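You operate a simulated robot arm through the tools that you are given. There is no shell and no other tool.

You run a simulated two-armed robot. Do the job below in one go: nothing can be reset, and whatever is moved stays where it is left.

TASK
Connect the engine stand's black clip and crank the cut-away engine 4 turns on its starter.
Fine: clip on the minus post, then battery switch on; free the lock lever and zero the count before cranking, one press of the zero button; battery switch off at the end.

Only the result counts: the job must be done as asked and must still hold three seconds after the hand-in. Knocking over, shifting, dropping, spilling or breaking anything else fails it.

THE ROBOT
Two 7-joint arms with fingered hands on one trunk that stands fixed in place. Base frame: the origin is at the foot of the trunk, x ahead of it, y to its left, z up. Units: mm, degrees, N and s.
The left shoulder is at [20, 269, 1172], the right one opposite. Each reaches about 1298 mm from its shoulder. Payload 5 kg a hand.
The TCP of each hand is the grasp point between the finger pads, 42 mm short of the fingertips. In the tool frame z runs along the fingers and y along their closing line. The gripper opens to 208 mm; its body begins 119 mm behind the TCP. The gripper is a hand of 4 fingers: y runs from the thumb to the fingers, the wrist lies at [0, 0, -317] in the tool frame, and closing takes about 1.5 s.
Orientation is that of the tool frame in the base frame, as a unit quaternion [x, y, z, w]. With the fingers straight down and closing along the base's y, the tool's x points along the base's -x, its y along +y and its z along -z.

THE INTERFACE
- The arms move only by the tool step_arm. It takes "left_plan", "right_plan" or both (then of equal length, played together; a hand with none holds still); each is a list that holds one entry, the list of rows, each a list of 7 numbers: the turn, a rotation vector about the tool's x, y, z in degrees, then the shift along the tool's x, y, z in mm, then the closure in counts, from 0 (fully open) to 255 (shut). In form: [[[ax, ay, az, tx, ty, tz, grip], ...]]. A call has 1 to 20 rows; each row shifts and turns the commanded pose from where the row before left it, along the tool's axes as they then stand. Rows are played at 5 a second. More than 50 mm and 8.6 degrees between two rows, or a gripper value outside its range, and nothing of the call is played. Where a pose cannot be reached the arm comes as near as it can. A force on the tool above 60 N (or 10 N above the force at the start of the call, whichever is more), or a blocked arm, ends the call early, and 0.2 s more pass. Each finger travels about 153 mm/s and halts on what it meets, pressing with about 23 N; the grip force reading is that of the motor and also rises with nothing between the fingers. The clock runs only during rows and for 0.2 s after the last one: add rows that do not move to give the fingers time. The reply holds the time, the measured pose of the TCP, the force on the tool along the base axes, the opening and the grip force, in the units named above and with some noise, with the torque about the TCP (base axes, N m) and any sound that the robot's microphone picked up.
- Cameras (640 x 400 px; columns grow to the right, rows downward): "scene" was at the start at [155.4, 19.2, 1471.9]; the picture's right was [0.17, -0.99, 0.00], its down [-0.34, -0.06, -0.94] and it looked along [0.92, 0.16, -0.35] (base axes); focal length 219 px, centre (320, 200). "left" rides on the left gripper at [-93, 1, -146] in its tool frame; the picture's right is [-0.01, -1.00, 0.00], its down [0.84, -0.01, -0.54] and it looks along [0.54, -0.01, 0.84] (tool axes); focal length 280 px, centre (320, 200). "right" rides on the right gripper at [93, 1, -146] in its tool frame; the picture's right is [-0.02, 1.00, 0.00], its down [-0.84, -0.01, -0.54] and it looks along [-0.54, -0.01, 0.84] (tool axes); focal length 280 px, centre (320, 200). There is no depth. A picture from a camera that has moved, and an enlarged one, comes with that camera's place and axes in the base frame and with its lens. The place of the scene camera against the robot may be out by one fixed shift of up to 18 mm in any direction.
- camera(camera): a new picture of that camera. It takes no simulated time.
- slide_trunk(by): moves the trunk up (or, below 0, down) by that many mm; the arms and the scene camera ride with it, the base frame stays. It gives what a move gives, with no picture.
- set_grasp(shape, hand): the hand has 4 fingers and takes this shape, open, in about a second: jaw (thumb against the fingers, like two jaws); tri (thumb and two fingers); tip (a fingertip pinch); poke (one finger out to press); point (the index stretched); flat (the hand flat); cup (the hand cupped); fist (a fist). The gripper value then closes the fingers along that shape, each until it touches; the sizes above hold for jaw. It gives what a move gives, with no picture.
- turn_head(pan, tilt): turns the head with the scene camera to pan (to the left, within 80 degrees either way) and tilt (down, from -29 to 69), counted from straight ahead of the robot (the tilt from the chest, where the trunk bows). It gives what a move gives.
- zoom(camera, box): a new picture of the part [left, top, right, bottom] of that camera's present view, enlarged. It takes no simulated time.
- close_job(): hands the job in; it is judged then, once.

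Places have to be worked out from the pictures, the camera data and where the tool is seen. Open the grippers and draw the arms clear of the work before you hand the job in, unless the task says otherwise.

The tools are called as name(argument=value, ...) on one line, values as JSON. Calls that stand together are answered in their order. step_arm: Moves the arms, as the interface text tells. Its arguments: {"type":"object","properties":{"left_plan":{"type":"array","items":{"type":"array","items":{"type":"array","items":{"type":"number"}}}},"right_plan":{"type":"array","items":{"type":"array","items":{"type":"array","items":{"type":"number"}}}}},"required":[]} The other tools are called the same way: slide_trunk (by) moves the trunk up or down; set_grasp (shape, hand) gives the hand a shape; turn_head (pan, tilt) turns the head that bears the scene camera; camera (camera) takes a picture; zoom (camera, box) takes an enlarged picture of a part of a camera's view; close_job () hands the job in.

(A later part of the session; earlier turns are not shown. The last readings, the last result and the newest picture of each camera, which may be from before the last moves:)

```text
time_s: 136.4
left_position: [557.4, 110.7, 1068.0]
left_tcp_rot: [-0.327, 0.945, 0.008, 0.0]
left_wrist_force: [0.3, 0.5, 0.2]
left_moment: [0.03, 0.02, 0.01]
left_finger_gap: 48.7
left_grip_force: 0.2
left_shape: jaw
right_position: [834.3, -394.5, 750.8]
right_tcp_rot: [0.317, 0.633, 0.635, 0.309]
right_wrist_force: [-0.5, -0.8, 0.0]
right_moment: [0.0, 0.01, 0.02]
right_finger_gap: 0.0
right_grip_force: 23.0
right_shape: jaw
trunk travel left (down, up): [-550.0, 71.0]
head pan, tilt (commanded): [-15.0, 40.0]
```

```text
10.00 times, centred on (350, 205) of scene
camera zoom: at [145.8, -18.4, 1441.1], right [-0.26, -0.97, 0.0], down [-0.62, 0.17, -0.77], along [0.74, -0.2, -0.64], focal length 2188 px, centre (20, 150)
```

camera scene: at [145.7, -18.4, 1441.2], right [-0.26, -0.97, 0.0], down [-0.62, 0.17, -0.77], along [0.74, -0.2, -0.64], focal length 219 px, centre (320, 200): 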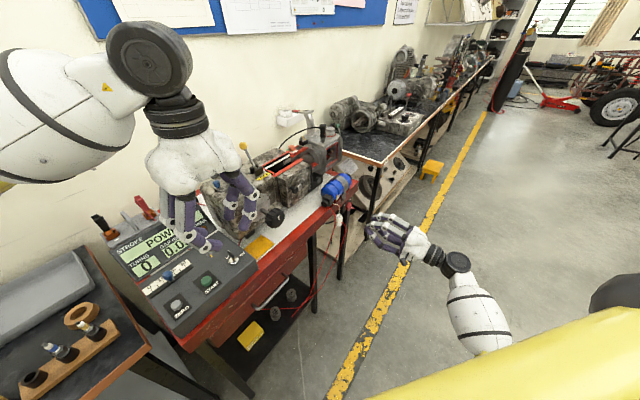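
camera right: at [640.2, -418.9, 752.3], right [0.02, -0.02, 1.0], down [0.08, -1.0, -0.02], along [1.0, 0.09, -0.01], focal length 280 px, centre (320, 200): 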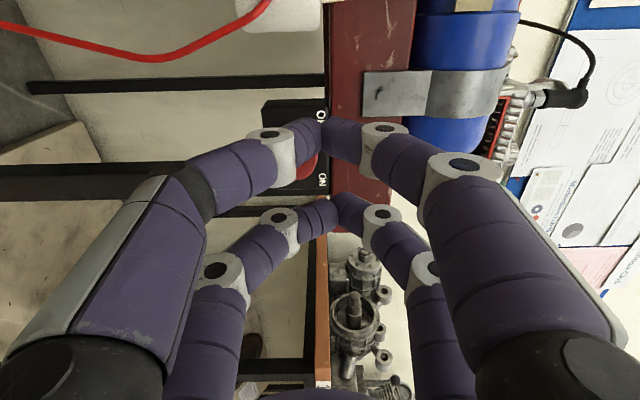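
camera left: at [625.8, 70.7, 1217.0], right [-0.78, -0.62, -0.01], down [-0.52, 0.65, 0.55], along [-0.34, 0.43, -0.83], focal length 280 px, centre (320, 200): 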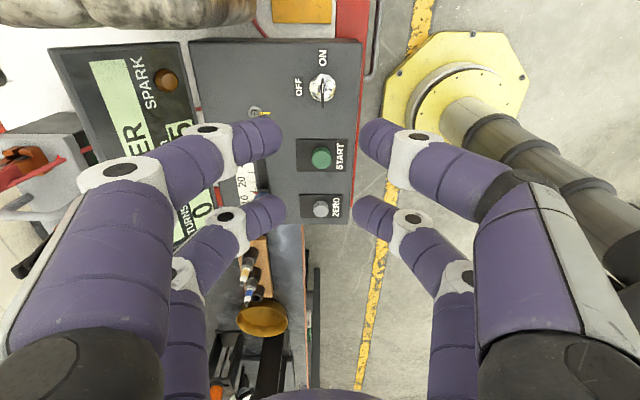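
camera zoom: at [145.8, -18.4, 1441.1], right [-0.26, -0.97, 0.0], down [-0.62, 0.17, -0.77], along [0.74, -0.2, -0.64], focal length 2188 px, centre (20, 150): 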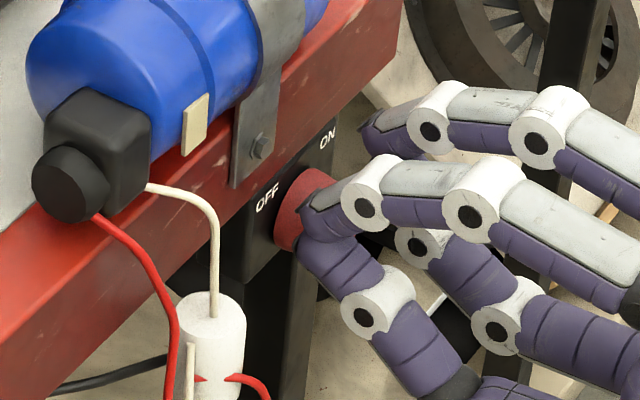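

The bar sits between the prongs with no contact. Sweeping right (tool -x) in small steps now.

step_arm(right_plan=[[[0, 0, 0, 0, 0, 2, 255], [0, 0, 0, -4, 0, 0, 255], [0, 0, 0, -4, 0, 0, 255], [0, 0, 0, -3, 0, 0, 255], [0, 0, 0, -3, 0, 0, 255], [0, 0, 0, 0, 0, 0, 255]]])

zoom(camera="right", box=[240, 80, 420, 240])

zoom(camera="scene", box=[325, 185, 375, 225])

```text
time_s: 137.8
left_position: [556.6, 111.1, 1067.8]
left_tcp_rot: [-0.327, 0.945, 0.008, 0.0]
left_wrist_force: [0.5, -0.4, 0.4]
left_moment: [-0.02, 0.01, -0.01]
left_finger_gap: 48.5
left_grip_force: 0.0
left_shape: jaw
right_position: [844.9, -404.3, 750.2]
right_tcp_rot: [0.316, 0.633, 0.636, 0.309]
right_wrist_force: [-1.2, 0.7, 1.0]
right_moment: [0.01, -0.02, 0.02]
right_finger_gap: 0.0
right_grip_force: 23.0
right_shape: jaw
trunk travel left (down, up): [-550.0, 71.0]
head pan, tilt (commanded): [-15.0, 40.0]
```

```text
2.50 times, centred on (330, 160) of right
camera zoom: at [669.9, -417.9, 752.4], right [0.02, -0.02, 1.0], down [0.08, -1.0, -0.02], along [1.0, 0.08, -0.01], focal length 701 px, centre (295, 300)
```

zoom: 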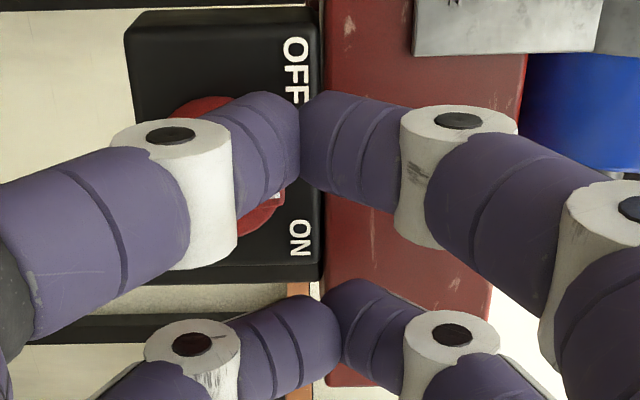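

```text
10.00 times, centred on (350, 205) of scene
camera zoom: at [145.5, -18.3, 1441.2], right [-0.26, -0.97, 0.0], down [-0.62, 0.17, -0.77], along [0.74, -0.2, -0.64], focal length 2188 px, centre (20, 150)
```

zoom: 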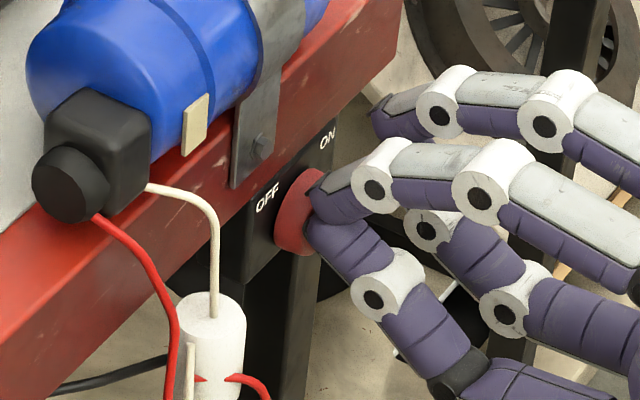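

The bar is turning with the prong (white mark now near vertical) at little force. Continuing 15 mm more to the right.

step_arm(right_plan=[[[0, 0, 0, -4, 0, 0, 255], [0, 0, 0, -4, 0, 0, 255], [0, 0, 0, -4, 0, 0, 255], [0, 0, 0, -3, 0, 0, 255], [0, 0, 0, 0, 0, 0, 255]]])

zoom(camera="right", box=[240, 80, 420, 240])

zoom(camera="scene", box=[325, 185, 375, 225])

```text
time_s: 139.0
left_position: [555.0, 110.7, 1068.0]
left_tcp_rot: [-0.327, 0.945, 0.008, 0.001]
left_wrist_force: [-0.5, -0.4, -0.4]
left_moment: [-0.04, 0.0, 0.03]
left_finger_gap: 48.3
left_grip_force: 0.0
left_shape: jaw
right_position: [852.6, -412.8, 751.2]
right_tcp_rot: [0.316, 0.633, 0.636, 0.309]
right_wrist_force: [-21.9, 16.5, 11.1]
right_moment: [0.72, 0.21, 1.1]
right_finger_gap: 0.1
right_grip_force: 22.9
right_shape: jaw
trunk travel left (down, up): [-550.0, 71.0]
head pan, tilt (commanded): [-15.0, 40.0]
```

```text
2.50 times, centred on (330, 160) of right
camera zoom: at [678.7, -427.3, 753.5], right [0.01, -0.02, 1.0], down [0.09, -1.0, -0.02], along [1.0, 0.09, -0.01], focal length 701 px, centre (295, 300)
```

zoom: 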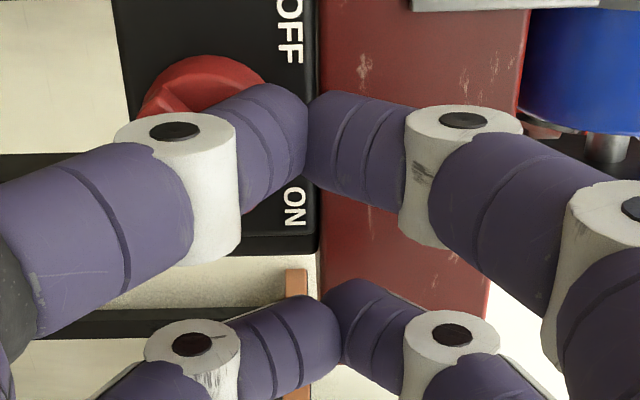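

```text
10.00 times, centred on (350, 205) of scene
camera zoom: at [144.1, -17.4, 1441.4], right [-0.26, -0.97, 0.0], down [-0.62, 0.17, -0.77], along [0.74, -0.2, -0.64], focal length 2188 px, centre (20, 150)
```

zoom: 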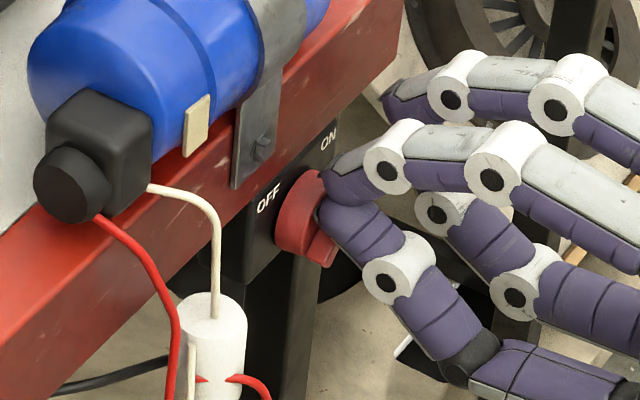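

The bar now points up-right to ON and the resistance shows its stop. I'll unload and retract the right hand.

step_arm(right_plan=[[[0, 0, 0, 4, 0, 0, 255], [0, 0, 0, 4, 0, 0, 255], [0, 0, 0, 0, 0, -15, 255], [0, 0, 0, 0, 0, -25, 255], [0, 0, 0, 0, 0, -25, 255], [0, 0, 0, 0, 0, 0, 255]]])

zoom(camera="right", box=[240, 80, 420, 240])

zoom(camera="scene", box=[325, 185, 375, 225])

camera(camera="scene")

```text
time_s: 140.4
left_position: [556.2, 110.9, 1068.3]
left_tcp_rot: [-0.326, 0.945, 0.007, 0.0]
left_wrist_force: [-0.2, -0.5, -0.6]
left_moment: [0.0, -0.03, -0.01]
left_finger_gap: 48.4
left_grip_force: 0.0
left_shape: jaw
right_position: [796.0, -448.1, 750.8]
right_tcp_rot: [0.316, 0.633, 0.635, 0.309]
right_wrist_force: [0.0, 0.4, -0.5]
right_moment: [-0.01, -0.05, 0.0]
right_finger_gap: 0.2
right_grip_force: 23.7
right_shape: jaw
trunk travel left (down, up): [-550.0, 71.0]
head pan, tilt (commanded): [-15.0, 40.0]
```

```text
2.50 times, centred on (330, 160) of right
camera zoom: at [621.7, -463.5, 751.6], right [0.02, -0.02, 1.0], down [0.08, -1.0, -0.02], along [1.0, 0.09, -0.01], focal length 701 px, centre (295, 300)
```

zoom: 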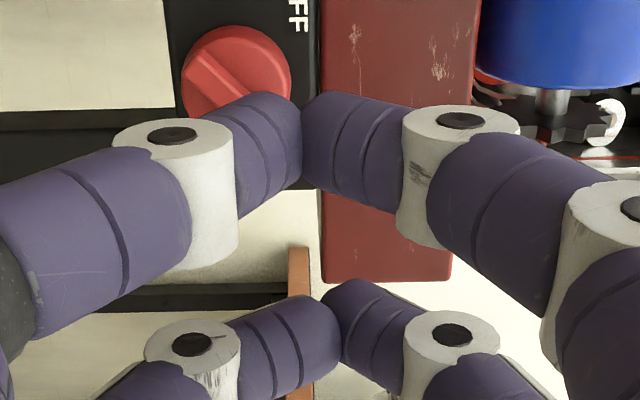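

```text
10.00 times, centred on (350, 205) of scene
camera zoom: at [145.5, -18.5, 1441.2], right [-0.26, -0.97, 0.0], down [-0.62, 0.17, -0.77], along [0.74, -0.2, -0.64], focal length 2188 px, centre (20, 150)
```

zoom: 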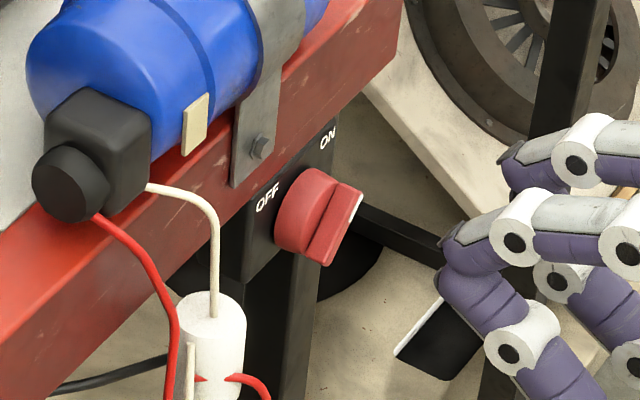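

```text
taken
camera scene: at [145.5, -18.5, 1441.2], right [-0.26, -0.97, 0.0], down [-0.62, 0.17, -0.77], along [0.74, -0.2, -0.64], focal length 219 px, centre (320, 200)
```

scene: 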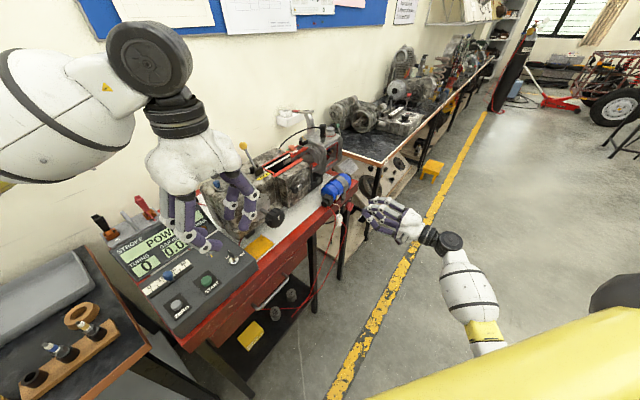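

Battery switch is ON. Now back to START with the left hand: poke shape, move over START and yaw so TURNS stays visible.

set_grasp(hand="left", shape="poke")

step_arm(left_plan=[[[0, 0, 0, -13.5, 39.6, 0, 255], [0, 0, 0, -13.5, 39.6, 0, 255], [0, 0, 5, 0, 0, 0, 255], [0, 0, 8.4, 0, 0, 0, 255], [0, 0, 8.4, 0, 0, 0, 255], [0, 0, 8.4, 0, 0, 0, 255], [0, 0, 8.4, 0, 0, 0, 255], [0, 0, 8.4, 0, 0, 0, 255], [0, 0, 8.4, 0, 0, 0, 255], [0, 0, 8.4, 0, 0, 0, 255], [0, 0, 8.4, 0, 0, 0, 255], [0, 0, 8.4, 0, 0, 0, 255], [0, 0, 8.4, 0, 0, 0, 255], [0, 0, 1.8, 0, 0, 0, 255], [0, 0, 0, 0, 0, 0, 255]]])

turn_head(pan=22, tilt=36)

zoom(camera="scene", box=[250, 180, 370, 290])

camera(camera="left")

```text
time_s: 141.3
left_position: [555.6, 110.2, 1067.1]
left_tcp_rot: [-0.326, 0.945, 0.008, 0.0]
left_wrist_force: [0.1, -0.4, -0.2]
left_moment: [-0.03, 0.01, -0.02]
left_finger_gap: 0.0
left_grip_force: 0.1
left_shape: poke
right_position: [796.4, -447.9, 749.3]
right_tcp_rot: [0.316, 0.633, 0.635, 0.31]
right_wrist_force: [-0.3, 0.1, -0.2]
right_moment: [-0.03, 0.0, -0.01]
right_finger_gap: 0.0
right_grip_force: 23.3
right_shape: jaw
trunk travel left (down, up): [-550.0, 71.0]
head pan, tilt (commanded): [-15.0, 40.0]
```

```text
time_s: 144.5
left_position: [531.6, 189.0, 1070.0]
left_tcp_rot: [0.445, 0.896, 0.005, -0.005]
left_wrist_force: [0.1, 0.9, -1.0]
left_moment: [-0.01, -0.02, 0.0]
left_finger_gap: 0.0
left_grip_force: 0.0
left_shape: poke
right_position: [796.6, -448.6, 750.9]
right_tcp_rot: [0.317, 0.632, 0.636, 0.309]
right_wrist_force: [-0.9, -0.4, -0.1]
right_moment: [0.0, -0.03, 0.0]
right_finger_gap: 0.0
right_grip_force: 22.6
right_shape: jaw
trunk travel left (down, up): [-550.0, 71.0]
head pan, tilt (commanded): [-15.0, 40.0]
```

```text
time_s: 145.5
left_position: [531.4, 188.2, 1070.0]
left_tcp_rot: [0.444, 0.896, 0.005, -0.006]
left_wrist_force: [0.1, -0.4, -0.9]
left_moment: [-0.01, 0.01, 0.01]
left_finger_gap: 0.0
left_grip_force: 0.1
left_shape: poke
right_position: [796.2, -447.7, 750.4]
right_tcp_rot: [0.317, 0.632, 0.635, 0.31]
right_wrist_force: [-0.4, 0.7, -0.3]
right_moment: [0.0, 0.03, 0.01]
right_finger_gap: 0.1
right_grip_force: 22.6
right_shape: jaw
trunk travel left (down, up): [-550.0, 71.0]
head pan, tilt (commanded): [22.0, 36.0]
```

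```text
3.64 times, centred on (310, 235) of scene
camera zoom: at [144.8, 36.3, 1447.2], right [0.37, -0.93, 0.0], down [-0.55, -0.22, -0.81], along [0.75, 0.3, -0.59], focal length 796 px, centre (356, 73)
```

zoom: 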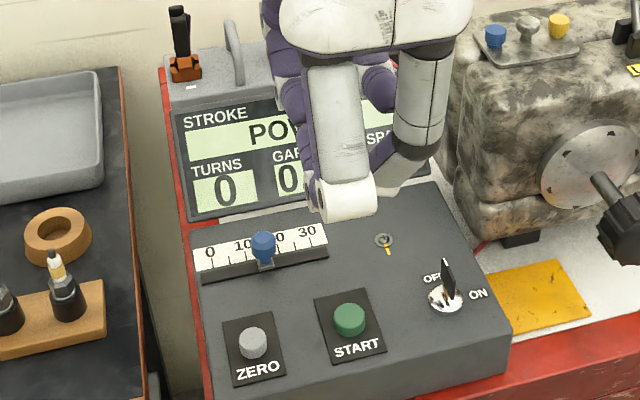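

```text
taken
camera left: at [590.5, 112.8, 1214.1], right [-0.79, -0.62, 0.0], down [-0.52, 0.66, 0.55], along [-0.34, 0.44, -0.83], focal length 280 px, centre (320, 200)
```

left: 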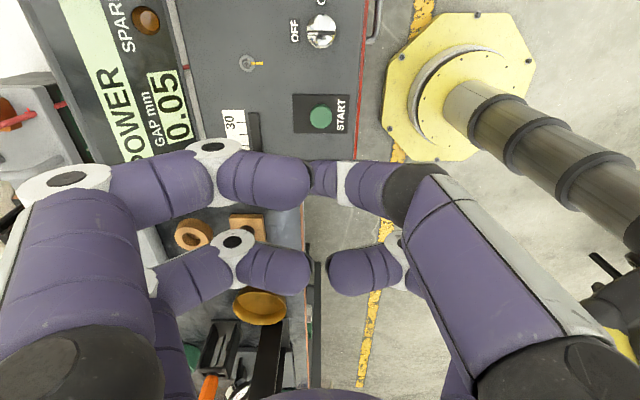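

TURNS 0, key OFF, isolator ON, lever free. Lowering to just above START.

step_arm(left_plan=[[[0, 0, 0, 1, -0.4, 43, 255], [0, 0, 0, 1, -0.4, 43, 255], [0, 0, 0, 0.9, -0.3, 42, 255], [0, 0, 0, 0, 0, 0, 255]]])

zoom(camera="left", box=[260, 110, 380, 230])

zoom(camera="scene", box=[250, 200, 370, 280])

```text
time_s: 146.5
left_position: [529.3, 191.6, 943.6]
left_tcp_rot: [0.445, 0.896, 0.006, -0.005]
left_wrist_force: [-0.3, 0.7, 0.1]
left_moment: [-0.04, 0.03, -0.02]
left_finger_gap: 0.0
left_grip_force: 0.1
left_shape: poke
right_position: [795.8, -448.5, 750.2]
right_tcp_rot: [0.316, 0.633, 0.635, 0.309]
right_wrist_force: [-0.9, -0.4, 0.3]
right_moment: [0.0, -0.01, 0.0]
right_finger_gap: 0.0
right_grip_force: 23.0
right_shape: jaw
trunk travel left (down, up): [-550.0, 71.0]
head pan, tilt (commanded): [22.0, 36.0]
```

```text
3.33 times, centred on (320, 170) of left
camera zoom: at [587.3, 115.8, 1088.4], right [-0.79, -0.62, 0.0], down [-0.52, 0.66, 0.55], along [-0.34, 0.44, -0.83], focal length 935 px, centre (320, 300)
```

zoom: 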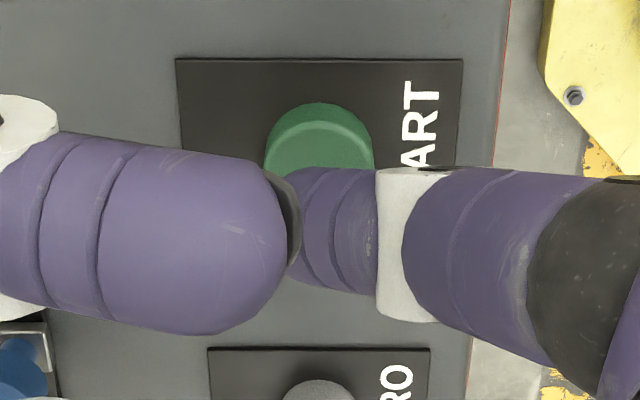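

```text
5.00 times, centred on (310, 240) of scene
camera zoom: at [145.1, 36.6, 1447.2], right [0.37, -0.93, 0.0], down [-0.55, -0.22, -0.81], along [0.75, 0.3, -0.59], focal length 1094 px, centre (370, 0)
```

zoom: 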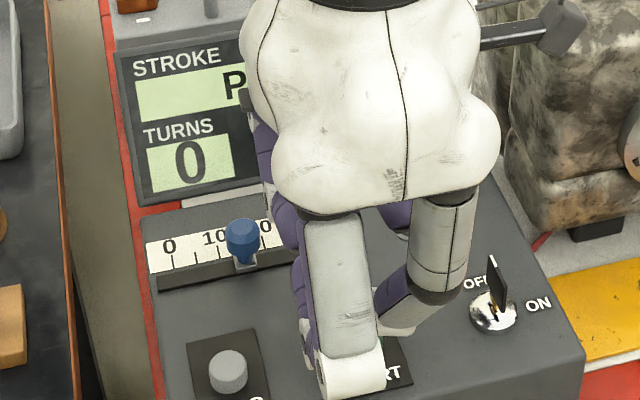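

Pressing START now and checking TURNS right away.

step_arm(left_plan=[[[0, 0, 0, 0, 0, 5, 255], [0, 0, 0, 0, 0, 4, 255]]])

zoom(camera="scene", box=[250, 200, 370, 280])

zoom(camera="scene", box=[340, 150, 460, 270])

```text
time_s: 147.1
left_position: [527.1, 191.2, 934.4]
left_tcp_rot: [0.445, 0.896, 0.005, -0.005]
left_wrist_force: [-0.2, -0.9, 5.7]
left_moment: [0.02, -0.01, 0.01]
left_finger_gap: 0.2
left_grip_force: 0.0
left_shape: poke
right_position: [796.3, -449.1, 750.0]
right_tcp_rot: [0.316, 0.633, 0.635, 0.309]
right_wrist_force: [0.8, -0.1, -0.3]
right_moment: [-0.04, 0.0, -0.01]
right_finger_gap: 0.0
right_grip_force: 23.0
right_shape: jaw
trunk travel left (down, up): [-550.0, 71.0]
head pan, tilt (commanded): [22.0, 36.0]
heard: click
```

```text
5.00 times, centred on (310, 240) of scene
camera zoom: at [144.7, 36.3, 1447.3], right [0.37, -0.93, 0.0], down [-0.54, -0.22, -0.81], along [0.75, 0.3, -0.59], focal length 1094 px, centre (370, 0)
```

zoom: 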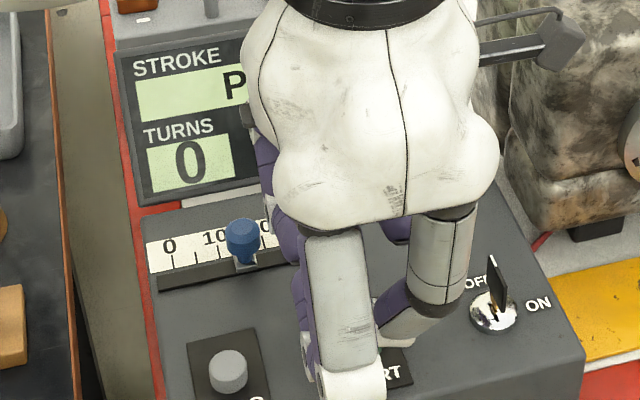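

```text
3.33 times, centred on (400, 210) of scene
camera zoom: at [144.7, 36.3, 1447.3], right [0.37, -0.93, 0.0], down [-0.54, -0.22, -0.81], along [0.75, 0.3, -0.59], focal length 729 px, centre (53, 167)
```

zoom: 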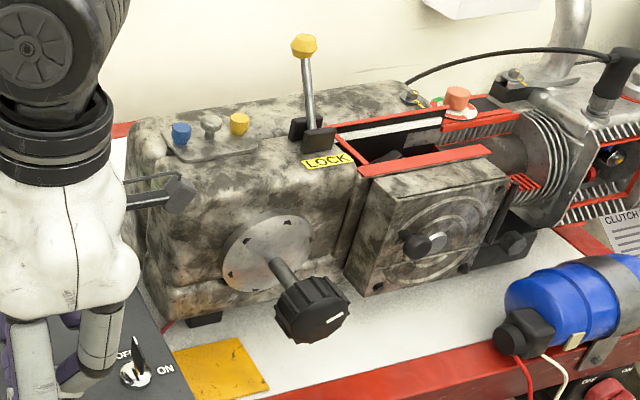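

It's cranking — the crank knob has turned and the clip is connected. Holding in short bursts while watching TURNS.

step_arm(left_plan=[[[0, 0, 0, 0, 0, 0, 255], [0, 0, 0, 0, 0, 0, 255]]])

zoom(camera="scene", box=[250, 200, 370, 280])

zoom(camera="scene", box=[340, 150, 460, 270])

```text
time_s: 147.7
left_position: [527.6, 191.3, 935.3]
left_tcp_rot: [0.444, 0.896, 0.005, -0.004]
left_wrist_force: [0.8, 0.1, 6.2]
left_moment: [-0.01, -0.12, 0.01]
left_finger_gap: 0.0
left_grip_force: 0.0
left_shape: poke
right_position: [796.5, -449.2, 749.1]
right_tcp_rot: [0.315, 0.633, 0.636, 0.31]
right_wrist_force: [-0.1, 1.1, 0.1]
right_moment: [0.03, 0.01, -0.02]
right_finger_gap: 0.0
right_grip_force: 23.1
right_shape: jaw
trunk travel left (down, up): [-550.0, 71.0]
head pan, tilt (commanded): [22.0, 36.0]
```

```text
5.00 times, centred on (310, 240) of scene
camera zoom: at [144.6, 36.3, 1447.2], right [0.37, -0.93, 0.0], down [-0.54, -0.22, -0.81], along [0.75, 0.3, -0.59], focal length 1094 px, centre (370, 0)
```

zoom: 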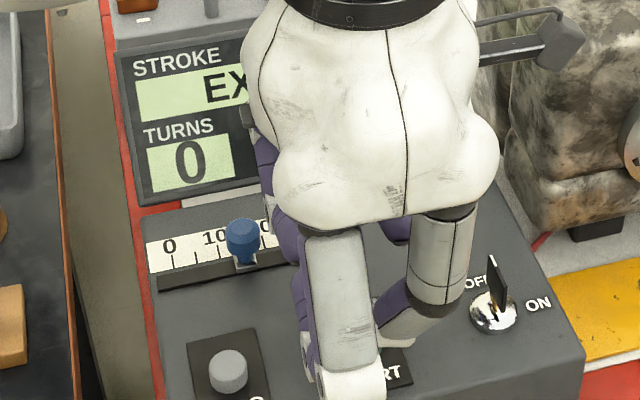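

```text
3.33 times, centred on (400, 210) of scene
camera zoom: at [144.6, 36.3, 1447.2], right [0.37, -0.93, 0.0], down [-0.54, -0.22, -0.81], along [0.75, 0.3, -0.59], focal length 729 px, centre (53, 167)
```

zoom: 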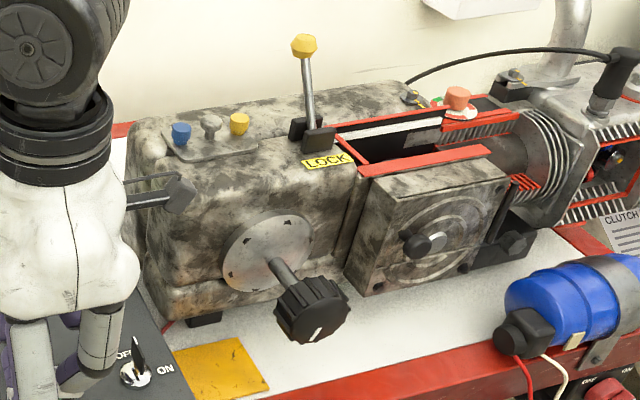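

Cranking at roughly 0.4 turn/s. Holding for 1.2 s.

step_arm(left_plan=[[[0, 0, 0, 0, 0, 0, 255], [0, 0, 0, 0, 0, 0, 255], [0, 0, 0, 0, 0, 0, 255], [0, 0, 0, 0, 0, 0, 255], [0, 0, 0, 0, 0, 0, 255]]])

zoom(camera="scene", box=[250, 200, 370, 280])

zoom(camera="scene", box=[375, 225, 415, 265])

```text
time_s: 148.9
left_position: [527.6, 191.5, 935.2]
left_tcp_rot: [0.443, 0.896, 0.005, -0.005]
left_wrist_force: [2.2, -0.1, 7.2]
left_moment: [-0.02, -0.15, 0.01]
left_finger_gap: 0.0
left_grip_force: 0.1
left_shape: poke
right_position: [796.6, -448.7, 749.7]
right_tcp_rot: [0.316, 0.632, 0.636, 0.31]
right_wrist_force: [-0.7, -0.7, 0.2]
right_moment: [0.0, 0.01, -0.03]
right_finger_gap: 0.0
right_grip_force: 23.2
right_shape: jaw
trunk travel left (down, up): [-550.0, 71.0]
head pan, tilt (commanded): [22.0, 36.0]
```

```text
5.00 times, centred on (310, 240) of scene
camera zoom: at [144.6, 36.3, 1447.2], right [0.37, -0.93, 0.0], down [-0.54, -0.22, -0.81], along [0.75, 0.3, -0.59], focal length 1094 px, centre (370, 0)
```

zoom: 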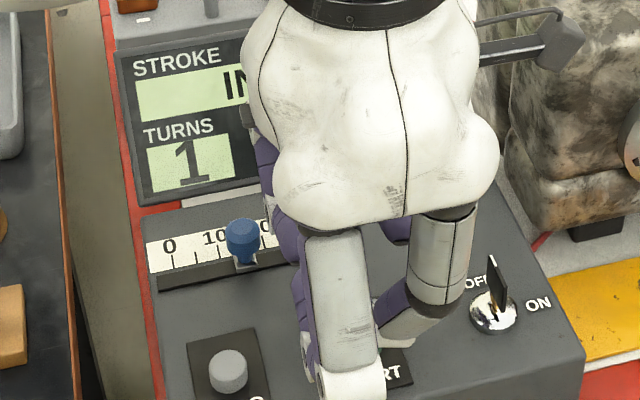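

```text
10.00 times, centred on (395, 245) of scene
camera zoom: at [144.6, 36.3, 1447.2], right [0.37, -0.93, 0.0], down [-0.54, -0.22, -0.81], along [0.75, 0.3, -0.59], focal length 2188 px, centre (-430, -250)
```

zoom: 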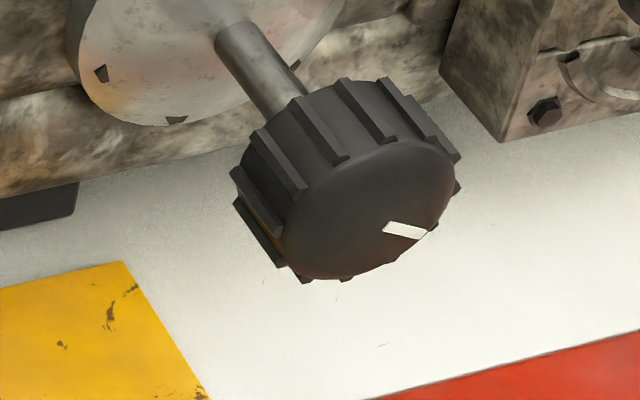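

TURNS = 1. Holding 2 s more and checking speed with the crank mark.

step_arm(left_plan=[[[0, 0, 0, 0, 0, 0, 255], [0, 0, 0, 0, 0, 0, 255], [0, 0, 0, 0, 0, 0, 255], [0, 0, 0, 0, 0, 0, 255], [0, 0, 0, 0, 0, 0, 255], [0, 0, 0, 0, 0, 0, 255], [0, 0, 0, 0, 0, 0, 255], [0, 0, 0, 0, 0, 0, 255], [0, 0, 0, 0, 0, 0, 255]]])

zoom(camera="scene", box=[250, 200, 370, 280])

zoom(camera="scene", box=[375, 225, 415, 265])

```text
time_s: 150.9
left_position: [528.3, 191.3, 934.1]
left_tcp_rot: [0.445, 0.896, 0.005, -0.005]
left_wrist_force: [1.7, 0.2, 7.4]
left_moment: [0.03, -0.07, 0.02]
left_finger_gap: 0.0
left_grip_force: 0.0
left_shape: poke
right_position: [796.0, -449.6, 750.9]
right_tcp_rot: [0.316, 0.632, 0.636, 0.31]
right_wrist_force: [-0.9, 0.3, 0.0]
right_moment: [-0.02, 0.03, -0.01]
right_finger_gap: 0.1
right_grip_force: 23.2
right_shape: jaw
trunk travel left (down, up): [-550.0, 71.0]
head pan, tilt (commanded): [22.0, 36.0]
```

```text
5.00 times, centred on (310, 240) of scene
camera zoom: at [144.6, 36.3, 1447.2], right [0.37, -0.93, 0.0], down [-0.54, -0.22, -0.81], along [0.75, 0.3, -0.59], focal length 1094 px, centre (370, 0)
```

zoom: 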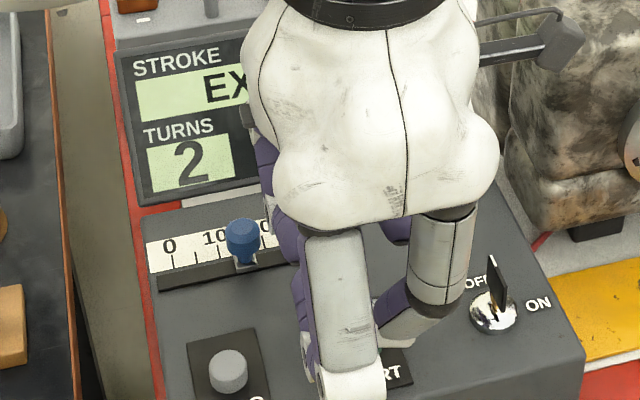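

```text
10.00 times, centred on (395, 245) of scene
camera zoom: at [144.6, 36.3, 1447.2], right [0.37, -0.93, 0.0], down [-0.54, -0.22, -0.81], along [0.75, 0.3, -0.59], focal length 2188 px, centre (-430, -250)
```

zoom: 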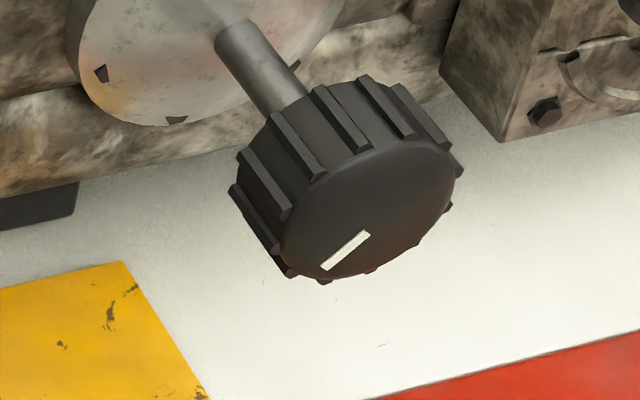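

TURNS = 2 (about 2.45 by the mark). Holding another 1.8 s.

step_arm(left_plan=[[[0, 0, 0, 0, 0, 0, 255], [0, 0, 0, 0, 0, 0, 255], [0, 0, 0, 0, 0, 0, 255], [0, 0, 0, 0, 0, 0, 255], [0, 0, 0, 0, 0, 0, 255], [0, 0, 0, 0, 0, 0, 255], [0, 0, 0, 0, 0, 0, 255], [0, 0, 0, 0, 0, 0, 255]]])

zoom(camera="scene", box=[250, 200, 370, 280])

zoom(camera="scene", box=[375, 225, 415, 265])

```text
time_s: 152.7
left_position: [527.7, 190.9, 934.6]
left_tcp_rot: [0.444, 0.896, 0.006, -0.005]
left_wrist_force: [1.7, 0.0, 6.4]
left_moment: [0.01, -0.13, 0.01]
left_finger_gap: 0.0
left_grip_force: 0.1
left_shape: poke
right_position: [796.0, -449.2, 750.4]
right_tcp_rot: [0.316, 0.633, 0.635, 0.309]
right_wrist_force: [0.3, 0.8, -0.5]
right_moment: [0.02, 0.01, 0.02]
right_finger_gap: 0.0
right_grip_force: 22.7
right_shape: jaw
trunk travel left (down, up): [-550.0, 71.0]
head pan, tilt (commanded): [22.0, 36.0]
```

```text
5.00 times, centred on (310, 240) of scene
camera zoom: at [144.6, 36.3, 1447.2], right [0.37, -0.93, 0.0], down [-0.54, -0.22, -0.81], along [0.75, 0.3, -0.59], focal length 1094 px, centre (370, 0)
```

zoom: 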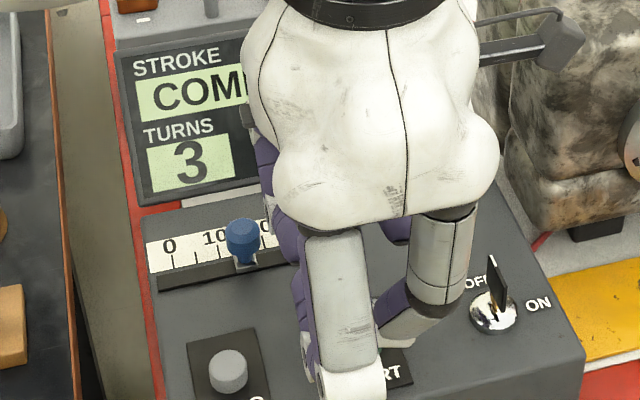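

```text
10.00 times, centred on (395, 245) of scene
camera zoom: at [144.6, 36.3, 1447.2], right [0.37, -0.93, 0.0], down [-0.54, -0.22, -0.81], along [0.75, 0.3, -0.59], focal length 2188 px, centre (-430, -250)
```

zoom: 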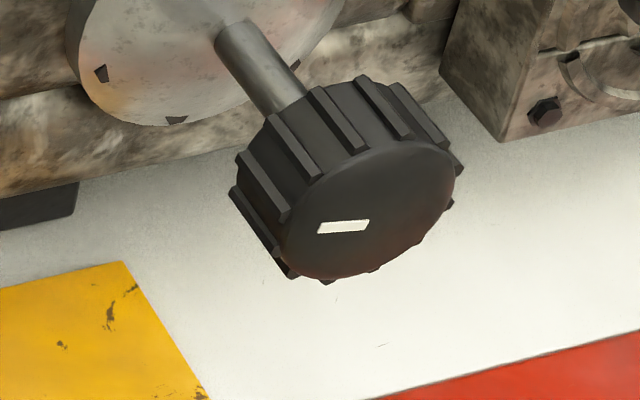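

TURNS = 3 (≈3.55–3.65). Holding 0.6 s more, then checking.

step_arm(left_plan=[[[0, 0, 0, 0, 0, 0, 255], [0, 0, 0, 0, 0, 0, 255]]])

zoom(camera="scene", box=[250, 200, 370, 280])

zoom(camera="scene", box=[375, 225, 415, 265])

```text
time_s: 153.3
left_position: [527.7, 191.2, 935.0]
left_tcp_rot: [0.444, 0.896, 0.005, -0.004]
left_wrist_force: [2.5, 0.5, 7.2]
left_moment: [0.02, -0.13, -0.03]
left_finger_gap: 0.0
left_grip_force: 0.0
left_shape: poke
right_position: [796.7, -447.9, 750.0]
right_tcp_rot: [0.316, 0.632, 0.637, 0.309]
right_wrist_force: [0.0, 0.3, -0.4]
right_moment: [0.05, 0.01, -0.02]
right_finger_gap: 0.0
right_grip_force: 22.7
right_shape: jaw
trunk travel left (down, up): [-550.0, 71.0]
head pan, tilt (commanded): [22.0, 36.0]
```

```text
5.00 times, centred on (310, 240) of scene
camera zoom: at [144.6, 36.3, 1447.2], right [0.37, -0.93, 0.0], down [-0.54, -0.22, -0.81], along [0.75, 0.3, -0.59], focal length 1094 px, centre (370, 0)
```

zoom: 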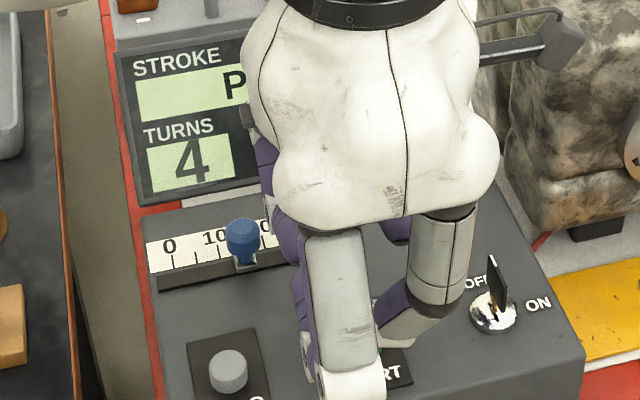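

```text
10.00 times, centred on (395, 245) of scene
camera zoom: at [144.6, 36.3, 1447.2], right [0.37, -0.93, 0.0], down [-0.54, -0.22, -0.81], along [0.75, 0.3, -0.59], focal length 2188 px, centre (-430, -250)
```

zoom: 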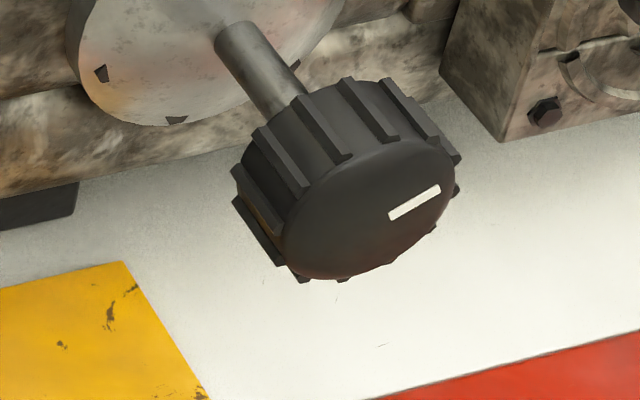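

TURNS = 4. Releasing START immediately.

step_arm(left_plan=[[[0, 0, 0, 0, 0, -30, 255], [0, 0, 0, 0, 0, -40, 255], [0, 0, 0, 0, 0, -40, 255], [0, 0, 0, 0, 0, 0, 255]]])

zoom(camera="scene", box=[250, 180, 370, 290])

zoom(camera="scene", box=[375, 225, 415, 265])

```text
time_s: 154.3
left_position: [528.8, 188.5, 1043.0]
left_tcp_rot: [0.444, 0.896, 0.005, -0.006]
left_wrist_force: [-0.3, -0.5, 0.6]
left_moment: [0.03, 0.0, 0.02]
left_finger_gap: 0.0
left_grip_force: 0.1
left_shape: poke
right_position: [796.5, -448.1, 749.9]
right_tcp_rot: [0.317, 0.632, 0.636, 0.31]
right_wrist_force: [1.2, -0.3, 1.0]
right_moment: [0.04, -0.01, 0.0]
right_finger_gap: 0.0
right_grip_force: 23.2
right_shape: jaw
trunk travel left (down, up): [-550.0, 71.0]
head pan, tilt (commanded): [22.0, 36.0]
```

```text
3.64 times, centred on (310, 235) of scene
camera zoom: at [144.7, 36.2, 1447.1], right [0.37, -0.93, 0.0], down [-0.55, -0.22, -0.81], along [0.75, 0.3, -0.59], focal length 796 px, centre (356, 73)
```

zoom: 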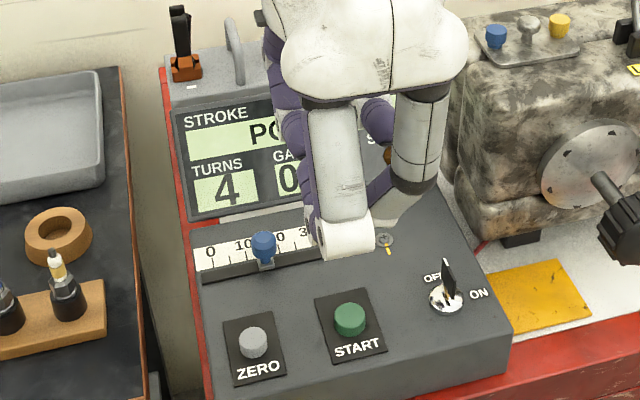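

```text
10.00 times, centred on (395, 245) of scene
camera zoom: at [144.7, 36.2, 1447.1], right [0.37, -0.93, 0.0], down [-0.55, -0.22, -0.81], along [0.75, 0.3, -0.59], focal length 2188 px, centre (-430, -250)
```

zoom: 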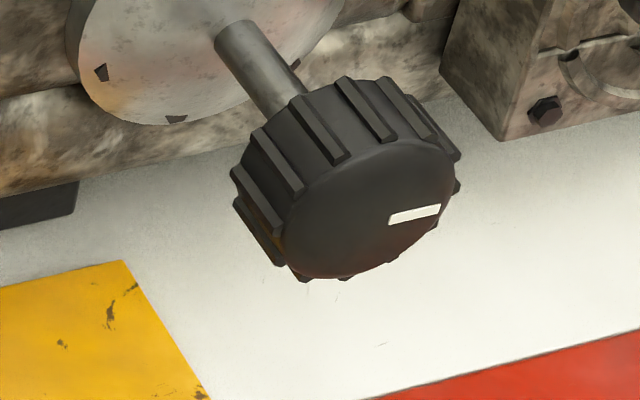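

Count stays at 4 and the crank has stopped. Now the battery switch OFF: the right hand re-centres on the bar (now up-right) and advances again.

step_arm(right_plan=[[[0, 0, 0, 7, 0, 0, 255], [0, 0, 0, 7.6, 0, 0, 255], [0, 0, 0, 0, 0, 15, 255], [0, 0, 0, 0, 0, 15, 255], [0, 0, 0, 0, 0, 10, 255], [0, 0, 0, 0, 0, 0, 255]]])

turn_head(pan=-15, tilt=40)

zoom(camera="right", box=[240, 80, 420, 240])

zoom(camera="scene", box=[325, 185, 375, 225])

```text
time_s: 155.7
left_position: [528.8, 189.5, 1043.1]
left_tcp_rot: [0.444, 0.896, 0.005, -0.005]
left_wrist_force: [0.3, -0.2, -0.2]
left_moment: [-0.04, 0.03, -0.01]
left_finger_gap: 0.0
left_grip_force: 0.0
left_shape: poke
right_position: [820.1, -412.5, 751.2]
right_tcp_rot: [0.317, 0.633, 0.635, 0.309]
right_wrist_force: [0.5, 0.7, -0.9]
right_moment: [0.0, -0.05, -0.01]
right_finger_gap: 0.1
right_grip_force: 22.5
right_shape: jaw
trunk travel left (down, up): [-550.0, 71.0]
head pan, tilt (commanded): [22.0, 36.0]
```

```text
time_s: 156.8
left_position: [528.7, 188.6, 1041.4]
left_tcp_rot: [0.444, 0.896, 0.005, -0.005]
left_wrist_force: [0.4, -0.5, -0.4]
left_moment: [0.0, -0.02, 0.0]
left_finger_gap: 0.0
left_grip_force: 0.0
left_shape: poke
right_position: [819.9, -412.9, 750.4]
right_tcp_rot: [0.316, 0.633, 0.636, 0.31]
right_wrist_force: [-0.9, 0.3, 0.3]
right_moment: [0.0, 0.01, -0.01]
right_finger_gap: 0.2
right_grip_force: 23.5
right_shape: jaw
trunk travel left (down, up): [-550.0, 71.0]
head pan, tilt (commanded): [-15.0, 40.0]
```

```text
2.50 times, centred on (330, 160) of right
camera zoom: at [646.3, -427.4, 752.4], right [0.02, -0.02, 1.0], down [0.08, -1.0, -0.02], along [1.0, 0.09, -0.01], focal length 701 px, centre (295, 300)
```

zoom: 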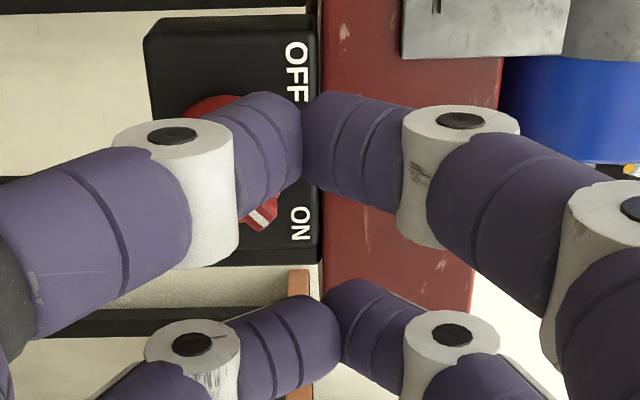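

```text
10.00 times, centred on (350, 205) of scene
camera zoom: at [145.8, -18.3, 1441.2], right [-0.26, -0.97, 0.0], down [-0.62, 0.17, -0.77], along [0.74, -0.2, -0.64], focal length 2188 px, centre (20, 150)
```

zoom: 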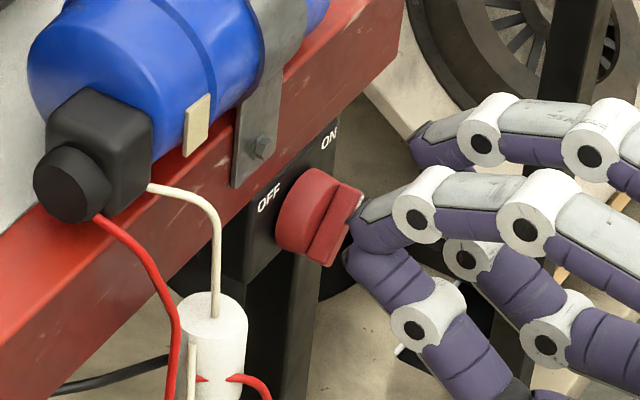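

Aligned: bar between the prongs. Advancing 24 mm.

step_arm(right_plan=[[[0, 0, 0, 0, 0, 6, 255], [0, 0, 0, 0, 0, 6, 255], [0, 0, 0, 0, 0, 6, 255], [0, 0, 0, 0, 0, 6, 255], [0, 0, 0, 0, 0, 0, 255]]])

zoom(camera="right", box=[240, 80, 420, 240])

zoom(camera="scene", box=[325, 185, 375, 225])

```text
time_s: 158.0
left_position: [529.4, 188.9, 1042.3]
left_tcp_rot: [0.444, 0.896, 0.005, -0.005]
left_wrist_force: [0.6, 0.8, 0.5]
left_moment: [0.03, 0.0, 0.0]
left_finger_gap: 0.0
left_grip_force: 0.0
left_shape: poke
right_position: [839.1, -396.8, 750.5]
right_tcp_rot: [0.317, 0.633, 0.635, 0.31]
right_wrist_force: [0.3, 0.0, 0.4]
right_moment: [0.0, -0.01, -0.01]
right_finger_gap: 0.3
right_grip_force: 23.3
right_shape: jaw
trunk travel left (down, up): [-550.0, 71.0]
head pan, tilt (commanded): [-15.0, 40.0]
```

```text
2.50 times, centred on (330, 160) of right
camera zoom: at [665.0, -412.0, 751.7], right [0.02, -0.02, 1.0], down [0.08, -1.0, -0.02], along [1.0, 0.08, -0.01], focal length 701 px, centre (295, 300)
```

zoom: 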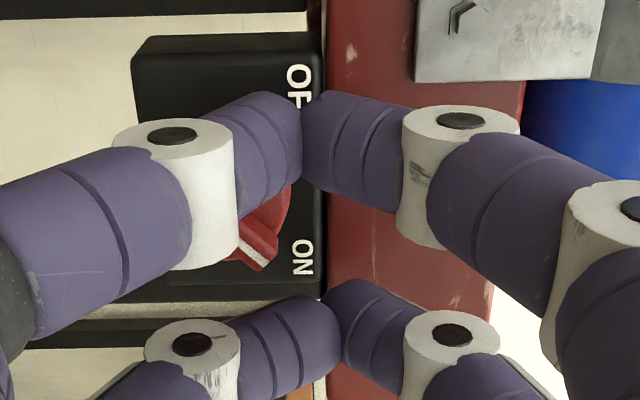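

```text
10.00 times, centred on (350, 205) of scene
camera zoom: at [145.8, -18.4, 1441.1], right [-0.26, -0.97, 0.0], down [-0.62, 0.17, -0.77], along [0.74, -0.2, -0.64], focal length 2188 px, centre (20, 150)
```

zoom: 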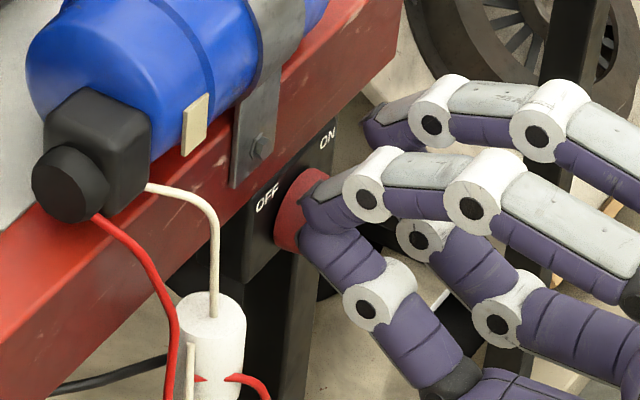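

Inserted with no contact. Sweeping left to turn the bar back to OFF.

step_arm(right_plan=[[[0, 0, 0, 4, 0, 0, 255], [0, 0, 0, 4, 0, 0, 255], [0, 0, 0, 4, 0, 0, 255], [0, 0, 0, 4, 0, 0, 255], [0, 0, 0, 0, 0, 0, 255]]])

step_arm(right_plan=[[[0, 0, 0, 4, 0, 0, 255], [0, 0, 0, 3, 0, 0, 255], [0, 0, 0, 3, 0, 0, 255], [0, 0, 0, 0, 0, 0, 255]]])

zoom(camera="right", box=[240, 80, 420, 240])

zoom(camera="scene", box=[325, 185, 375, 225])

```text
time_s: 159.2
left_position: [529.4, 188.3, 1042.2]
left_tcp_rot: [0.444, 0.896, 0.005, -0.005]
left_wrist_force: [-0.9, 0.4, -0.3]
left_moment: [-0.02, -0.02, 0.0]
left_finger_gap: 0.2
left_grip_force: 0.1
left_shape: poke
right_position: [829.4, -384.1, 750.6]
right_tcp_rot: [0.316, 0.632, 0.636, 0.309]
right_wrist_force: [0.2, 1.1, -0.1]
right_moment: [0.04, 0.03, -0.01]
right_finger_gap: 0.0
right_grip_force: 23.3
right_shape: jaw
trunk travel left (down, up): [-550.0, 71.0]
head pan, tilt (commanded): [-15.0, 40.0]
```

```text
time_s: 160.2
left_position: [529.6, 188.7, 1042.2]
left_tcp_rot: [0.443, 0.897, 0.006, -0.005]
left_wrist_force: [-0.3, -0.6, 0.9]
left_moment: [0.02, 0.02, -0.02]
left_finger_gap: 0.1
left_grip_force: 0.1
left_shape: poke
right_position: [823.4, -377.2, 749.7]
right_tcp_rot: [0.316, 0.632, 0.636, 0.31]
right_wrist_force: [-2.0, -2.3, 0.9]
right_moment: [-0.04, -0.04, -0.15]
right_finger_gap: 0.0
right_grip_force: 22.8
right_shape: jaw
trunk travel left (down, up): [-550.0, 71.0]
head pan, tilt (commanded): [-15.0, 40.0]
```

```text
2.50 times, centred on (330, 160) of right
camera zoom: at [649.1, -392.1, 751.8], right [0.02, -0.02, 1.0], down [0.08, -1.0, -0.02], along [1.0, 0.08, -0.01], focal length 701 px, centre (295, 300)
```

zoom: 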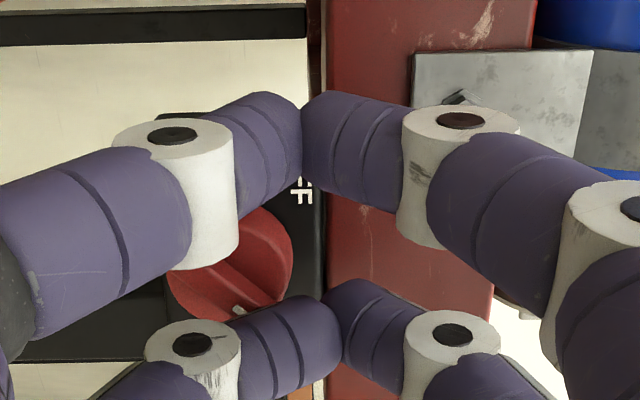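

```text
10.00 times, centred on (350, 205) of scene
camera zoom: at [145.6, -18.5, 1441.2], right [-0.26, -0.97, 0.0], down [-0.62, 0.17, -0.77], along [0.74, -0.2, -0.64], focal length 2188 px, centre (20, 150)
```

zoom: 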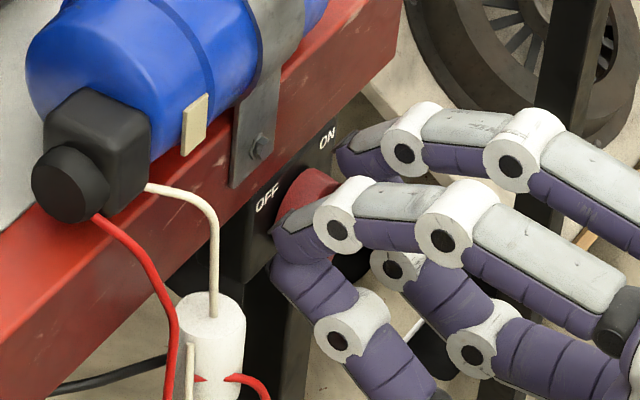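

The bar is on its way back; continuing left a few more millimetres until the OFF stop.

step_arm(right_plan=[[[0, 0, 0, 3, 0, 0, 255], [0, 0, 0, 3, 0, 0, 255], [0, 0, 0, 0, 0, 0, 255]]])

zoom(camera="right", box=[240, 80, 420, 240])

zoom(camera="scene", box=[325, 185, 375, 225])

```text
time_s: 161.0
left_position: [529.7, 189.6, 1042.3]
left_tcp_rot: [0.444, 0.896, 0.005, -0.005]
left_wrist_force: [0.8, 0.1, -0.4]
left_moment: [0.03, -0.04, -0.01]
left_finger_gap: 0.1
left_grip_force: 0.1
left_shape: poke
right_position: [819.0, -373.0, 750.4]
right_tcp_rot: [0.316, 0.633, 0.636, 0.309]
right_wrist_force: [0.3, -0.3, 0.6]
right_moment: [0.0, -0.01, 0.0]
right_finger_gap: 0.1
right_grip_force: 23.0
right_shape: jaw
trunk travel left (down, up): [-550.0, 71.0]
head pan, tilt (commanded): [-15.0, 40.0]
```

```text
2.50 times, centred on (330, 160) of right
camera zoom: at [645.5, -387.2, 751.8], right [0.02, -0.02, 1.0], down [0.08, -1.0, -0.02], along [1.0, 0.09, -0.01], focal length 701 px, centre (295, 300)
```

zoom: 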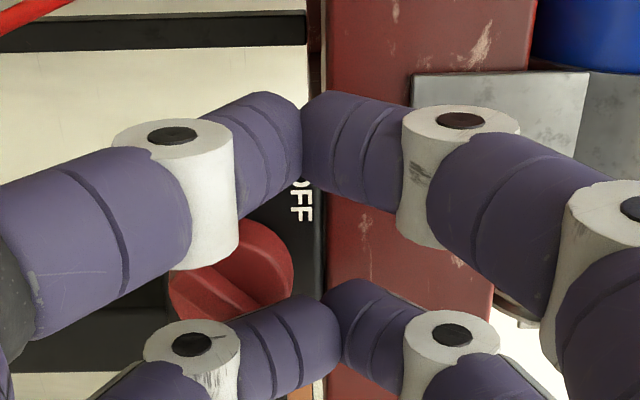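

```text
10.00 times, centred on (350, 205) of scene
camera zoom: at [145.7, -18.4, 1441.2], right [-0.26, -0.97, 0.0], down [-0.62, 0.17, -0.77], along [0.74, -0.2, -0.64], focal length 2188 px, centre (20, 150)
```

zoom: 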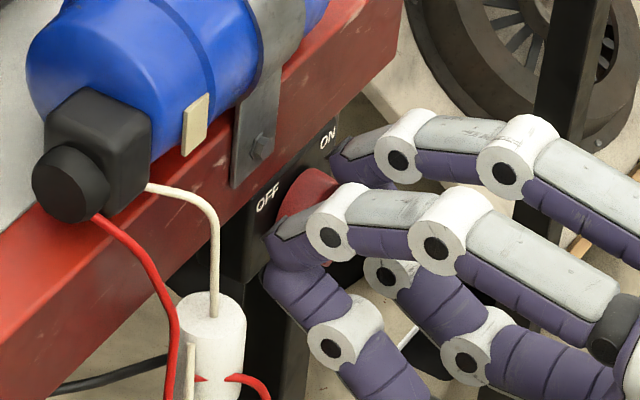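

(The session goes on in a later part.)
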